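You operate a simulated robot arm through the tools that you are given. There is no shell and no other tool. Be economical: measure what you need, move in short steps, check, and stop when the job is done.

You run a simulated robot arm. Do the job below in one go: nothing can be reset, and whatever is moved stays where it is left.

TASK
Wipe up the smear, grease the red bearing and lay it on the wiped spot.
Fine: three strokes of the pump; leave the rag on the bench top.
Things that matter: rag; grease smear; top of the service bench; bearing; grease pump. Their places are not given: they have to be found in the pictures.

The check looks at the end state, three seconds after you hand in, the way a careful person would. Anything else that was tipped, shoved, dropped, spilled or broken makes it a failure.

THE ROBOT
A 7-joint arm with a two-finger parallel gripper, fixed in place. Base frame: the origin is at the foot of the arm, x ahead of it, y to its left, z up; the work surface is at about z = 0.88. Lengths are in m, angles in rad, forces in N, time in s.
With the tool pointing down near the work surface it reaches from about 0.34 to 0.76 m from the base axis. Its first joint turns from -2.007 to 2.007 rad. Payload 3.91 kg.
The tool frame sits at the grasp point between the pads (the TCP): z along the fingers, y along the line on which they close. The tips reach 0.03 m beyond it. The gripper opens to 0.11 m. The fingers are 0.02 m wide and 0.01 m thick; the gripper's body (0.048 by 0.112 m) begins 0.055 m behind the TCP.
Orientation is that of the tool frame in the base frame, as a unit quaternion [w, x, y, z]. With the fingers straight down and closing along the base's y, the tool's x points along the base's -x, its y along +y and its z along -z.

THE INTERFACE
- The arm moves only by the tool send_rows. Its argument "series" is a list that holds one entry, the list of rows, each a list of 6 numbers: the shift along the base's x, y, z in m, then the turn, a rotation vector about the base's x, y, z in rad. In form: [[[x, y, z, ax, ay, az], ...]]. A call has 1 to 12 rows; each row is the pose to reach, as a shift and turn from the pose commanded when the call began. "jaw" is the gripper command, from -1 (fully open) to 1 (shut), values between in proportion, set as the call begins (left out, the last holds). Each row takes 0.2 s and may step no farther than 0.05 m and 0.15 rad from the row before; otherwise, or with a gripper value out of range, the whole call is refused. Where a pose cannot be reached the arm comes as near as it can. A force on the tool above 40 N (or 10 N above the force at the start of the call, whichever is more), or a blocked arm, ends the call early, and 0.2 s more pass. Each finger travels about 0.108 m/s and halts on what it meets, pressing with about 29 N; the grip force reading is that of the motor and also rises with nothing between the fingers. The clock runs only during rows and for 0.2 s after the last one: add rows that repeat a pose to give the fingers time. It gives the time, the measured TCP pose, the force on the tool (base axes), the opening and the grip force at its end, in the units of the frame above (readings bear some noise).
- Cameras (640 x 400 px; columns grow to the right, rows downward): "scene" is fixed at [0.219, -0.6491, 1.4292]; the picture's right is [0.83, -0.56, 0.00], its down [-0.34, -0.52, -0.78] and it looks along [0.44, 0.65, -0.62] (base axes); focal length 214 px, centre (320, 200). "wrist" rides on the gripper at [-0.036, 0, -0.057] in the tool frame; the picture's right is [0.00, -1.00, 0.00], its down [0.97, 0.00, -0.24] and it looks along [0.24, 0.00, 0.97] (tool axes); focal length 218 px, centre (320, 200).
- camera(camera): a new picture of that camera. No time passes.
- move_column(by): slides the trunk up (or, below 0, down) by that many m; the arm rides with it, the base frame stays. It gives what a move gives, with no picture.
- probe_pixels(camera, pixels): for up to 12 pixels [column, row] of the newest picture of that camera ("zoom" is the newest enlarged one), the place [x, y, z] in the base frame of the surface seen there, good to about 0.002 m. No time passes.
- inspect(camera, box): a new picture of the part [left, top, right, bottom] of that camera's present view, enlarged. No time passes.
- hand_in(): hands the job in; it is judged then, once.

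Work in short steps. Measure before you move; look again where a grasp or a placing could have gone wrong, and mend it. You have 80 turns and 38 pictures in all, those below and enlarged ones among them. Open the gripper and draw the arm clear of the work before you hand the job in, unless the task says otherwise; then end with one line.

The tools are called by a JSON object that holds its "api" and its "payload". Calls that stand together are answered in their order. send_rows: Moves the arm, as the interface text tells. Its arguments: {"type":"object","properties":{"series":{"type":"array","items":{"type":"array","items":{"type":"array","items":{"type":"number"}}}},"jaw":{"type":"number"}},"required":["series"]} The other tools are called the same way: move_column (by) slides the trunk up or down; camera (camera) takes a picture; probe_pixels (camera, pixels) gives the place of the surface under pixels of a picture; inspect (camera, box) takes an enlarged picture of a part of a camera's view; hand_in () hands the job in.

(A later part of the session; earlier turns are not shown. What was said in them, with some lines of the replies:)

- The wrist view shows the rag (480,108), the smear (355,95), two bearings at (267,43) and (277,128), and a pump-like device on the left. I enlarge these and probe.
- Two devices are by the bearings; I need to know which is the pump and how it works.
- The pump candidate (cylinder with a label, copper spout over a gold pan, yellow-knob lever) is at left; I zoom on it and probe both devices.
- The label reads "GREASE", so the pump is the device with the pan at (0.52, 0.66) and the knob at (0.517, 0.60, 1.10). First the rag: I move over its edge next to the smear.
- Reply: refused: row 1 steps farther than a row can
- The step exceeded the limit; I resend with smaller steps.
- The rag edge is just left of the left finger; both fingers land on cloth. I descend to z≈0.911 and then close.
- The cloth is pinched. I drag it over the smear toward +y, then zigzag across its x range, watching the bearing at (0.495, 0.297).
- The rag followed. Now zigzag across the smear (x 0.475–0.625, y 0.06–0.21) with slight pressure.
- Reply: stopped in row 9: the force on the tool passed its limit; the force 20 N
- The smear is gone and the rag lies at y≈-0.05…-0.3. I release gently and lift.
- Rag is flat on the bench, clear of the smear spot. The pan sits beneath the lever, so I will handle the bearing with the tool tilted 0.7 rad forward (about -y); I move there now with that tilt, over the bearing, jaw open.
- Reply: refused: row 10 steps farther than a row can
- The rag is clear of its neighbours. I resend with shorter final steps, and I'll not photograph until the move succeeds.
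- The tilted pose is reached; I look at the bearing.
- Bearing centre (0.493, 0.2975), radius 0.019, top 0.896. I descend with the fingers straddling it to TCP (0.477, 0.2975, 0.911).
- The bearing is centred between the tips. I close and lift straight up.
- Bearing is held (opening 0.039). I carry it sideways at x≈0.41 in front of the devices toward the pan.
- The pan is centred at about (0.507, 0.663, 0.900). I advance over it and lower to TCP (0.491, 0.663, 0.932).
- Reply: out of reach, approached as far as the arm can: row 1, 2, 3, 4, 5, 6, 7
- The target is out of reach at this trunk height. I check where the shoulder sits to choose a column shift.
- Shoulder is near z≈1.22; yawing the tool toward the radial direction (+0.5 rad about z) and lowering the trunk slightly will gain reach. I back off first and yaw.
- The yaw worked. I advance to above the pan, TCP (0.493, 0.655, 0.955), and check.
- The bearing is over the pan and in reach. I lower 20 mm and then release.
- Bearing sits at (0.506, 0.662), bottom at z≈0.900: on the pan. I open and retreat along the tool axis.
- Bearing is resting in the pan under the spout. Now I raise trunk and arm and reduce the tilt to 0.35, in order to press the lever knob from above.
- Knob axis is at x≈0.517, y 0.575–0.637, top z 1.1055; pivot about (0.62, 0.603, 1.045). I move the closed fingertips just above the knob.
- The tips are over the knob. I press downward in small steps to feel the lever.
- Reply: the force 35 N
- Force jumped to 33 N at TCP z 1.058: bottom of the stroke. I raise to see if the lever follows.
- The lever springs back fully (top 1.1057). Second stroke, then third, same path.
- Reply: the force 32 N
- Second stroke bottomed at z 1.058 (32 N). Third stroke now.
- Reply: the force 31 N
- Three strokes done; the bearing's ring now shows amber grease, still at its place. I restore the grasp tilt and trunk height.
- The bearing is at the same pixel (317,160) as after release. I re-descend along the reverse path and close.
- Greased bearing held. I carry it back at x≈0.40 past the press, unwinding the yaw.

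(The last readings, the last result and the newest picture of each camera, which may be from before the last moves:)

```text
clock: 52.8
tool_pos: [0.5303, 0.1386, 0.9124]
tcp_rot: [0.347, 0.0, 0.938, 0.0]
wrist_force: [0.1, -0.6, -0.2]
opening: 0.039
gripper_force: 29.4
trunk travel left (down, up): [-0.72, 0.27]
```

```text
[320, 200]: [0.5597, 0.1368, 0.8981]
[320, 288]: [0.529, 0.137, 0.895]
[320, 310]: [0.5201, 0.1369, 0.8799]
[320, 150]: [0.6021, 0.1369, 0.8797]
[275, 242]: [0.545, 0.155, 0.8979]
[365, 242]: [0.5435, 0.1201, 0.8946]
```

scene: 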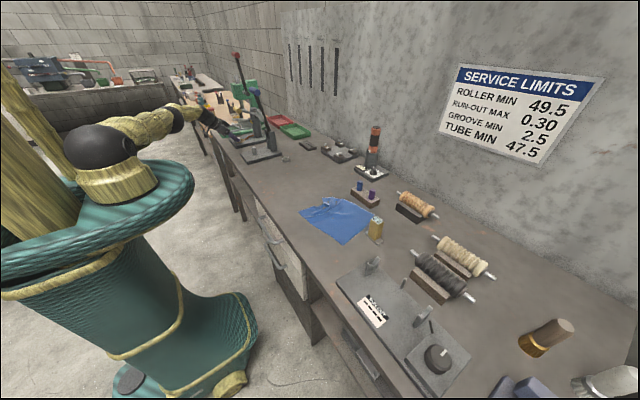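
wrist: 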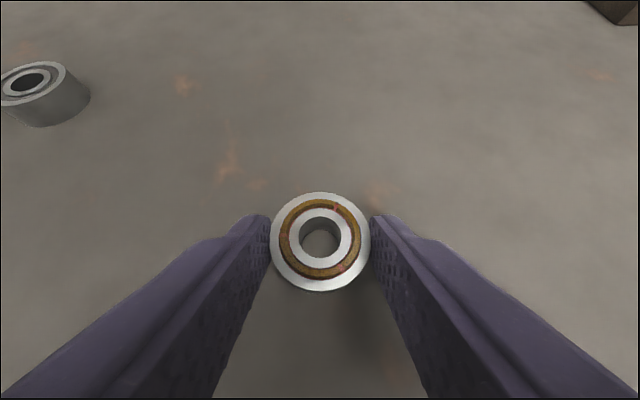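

Bearing centre (0.546, 0.138), top 0.8965, so it is on the bench at the wiped spot. I open and retreat up along the tool axis.

{"api": "send_rows", "payload": {"series": [[[0, 0, 0, 0, 0, 0], [0, 0, 0, 0, 0, 0], [0, 0, 0, 0, 0, 0], [-0.011, 0, 0.014, 0, 0, 0], [-0.035, 0, 0.043, 0, 0, 0], [-0.06, 0, 0.08, 0, 0, 0], [-0.08, 0, 0.12, 0, 0, 0], [-0.1, 0, 0.16, 0, 0, 0], [-0.12, 0, 0.2, 0, 0, 0]]], "jaw": -0.2}}

{"api": "camera", "payload": {"camera": "wrist"}}

{"api": "inspect", "payload": {"camera": "scene", "box": [200, 80, 400, 250]}}

```text
clock: 54.8
tool_pos: [0.4094, 0.1347, 1.1129]
tcp_rot: [0.347, 0.0, 0.938, 0.003]
wrist_force: [-0.2, -0.1, -0.2]
opening: 0.0659
gripper_force: 0.1
trunk travel left (down, up): [-0.72, 0.27]
```

```text
4 pictures are left
```

wrist: 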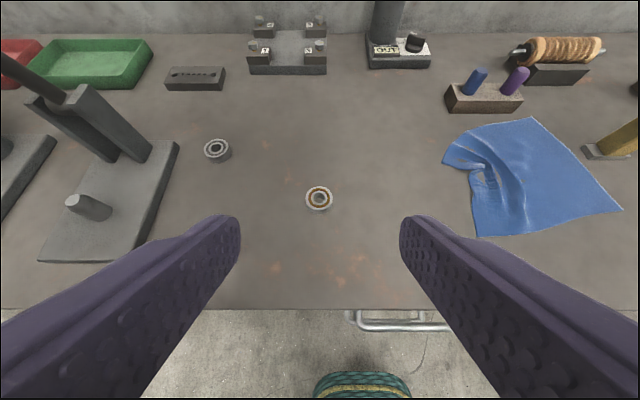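

```text
2.35 times, centred on (300, 165) of scene
```

zoom: 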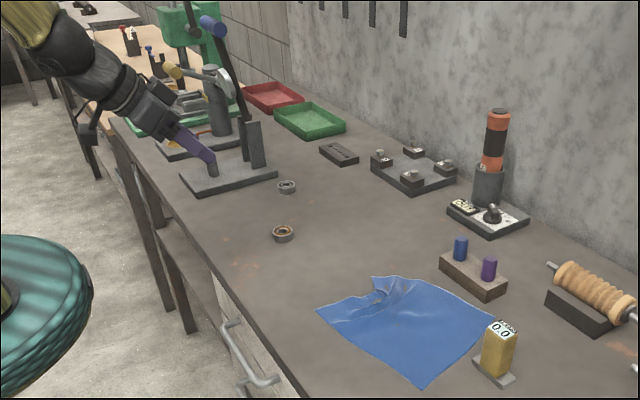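

Smear gone, greased bearing on the wiped spot, rag flat on the bench, everything else standing. I open the gripper fully, draw the arm clear and hand in.

{"api": "send_rows", "payload": {"series": [[[-0.02, 0, 0.04, 0, 0, 0], [-0.03, 0, 0.08, 0, 0, 0], [-0.03, 0, 0.12, 0, 0, 0], [-0.03, 0, 0.12, 0, 0, 0]]], "jaw": -1}}

{"api": "hand_in", "payload": {}}

```text
clock: 55.8
tool_pos: [0.3831, 0.1376, 1.2338]
tcp_rot: [0.347, -0.001, 0.938, 0.001]
wrist_force: [-0.2, -0.3, -0.3]
opening: 0.1102
gripper_force: 0.1
trunk travel left (down, up): [-0.72, 0.27]
```

```text
The job is handed in.
```

Job handed in: the smear is wiped up, the red bearing was greased with three full pump strokes and lies on the wiped spot, and the rag is on the bench top.
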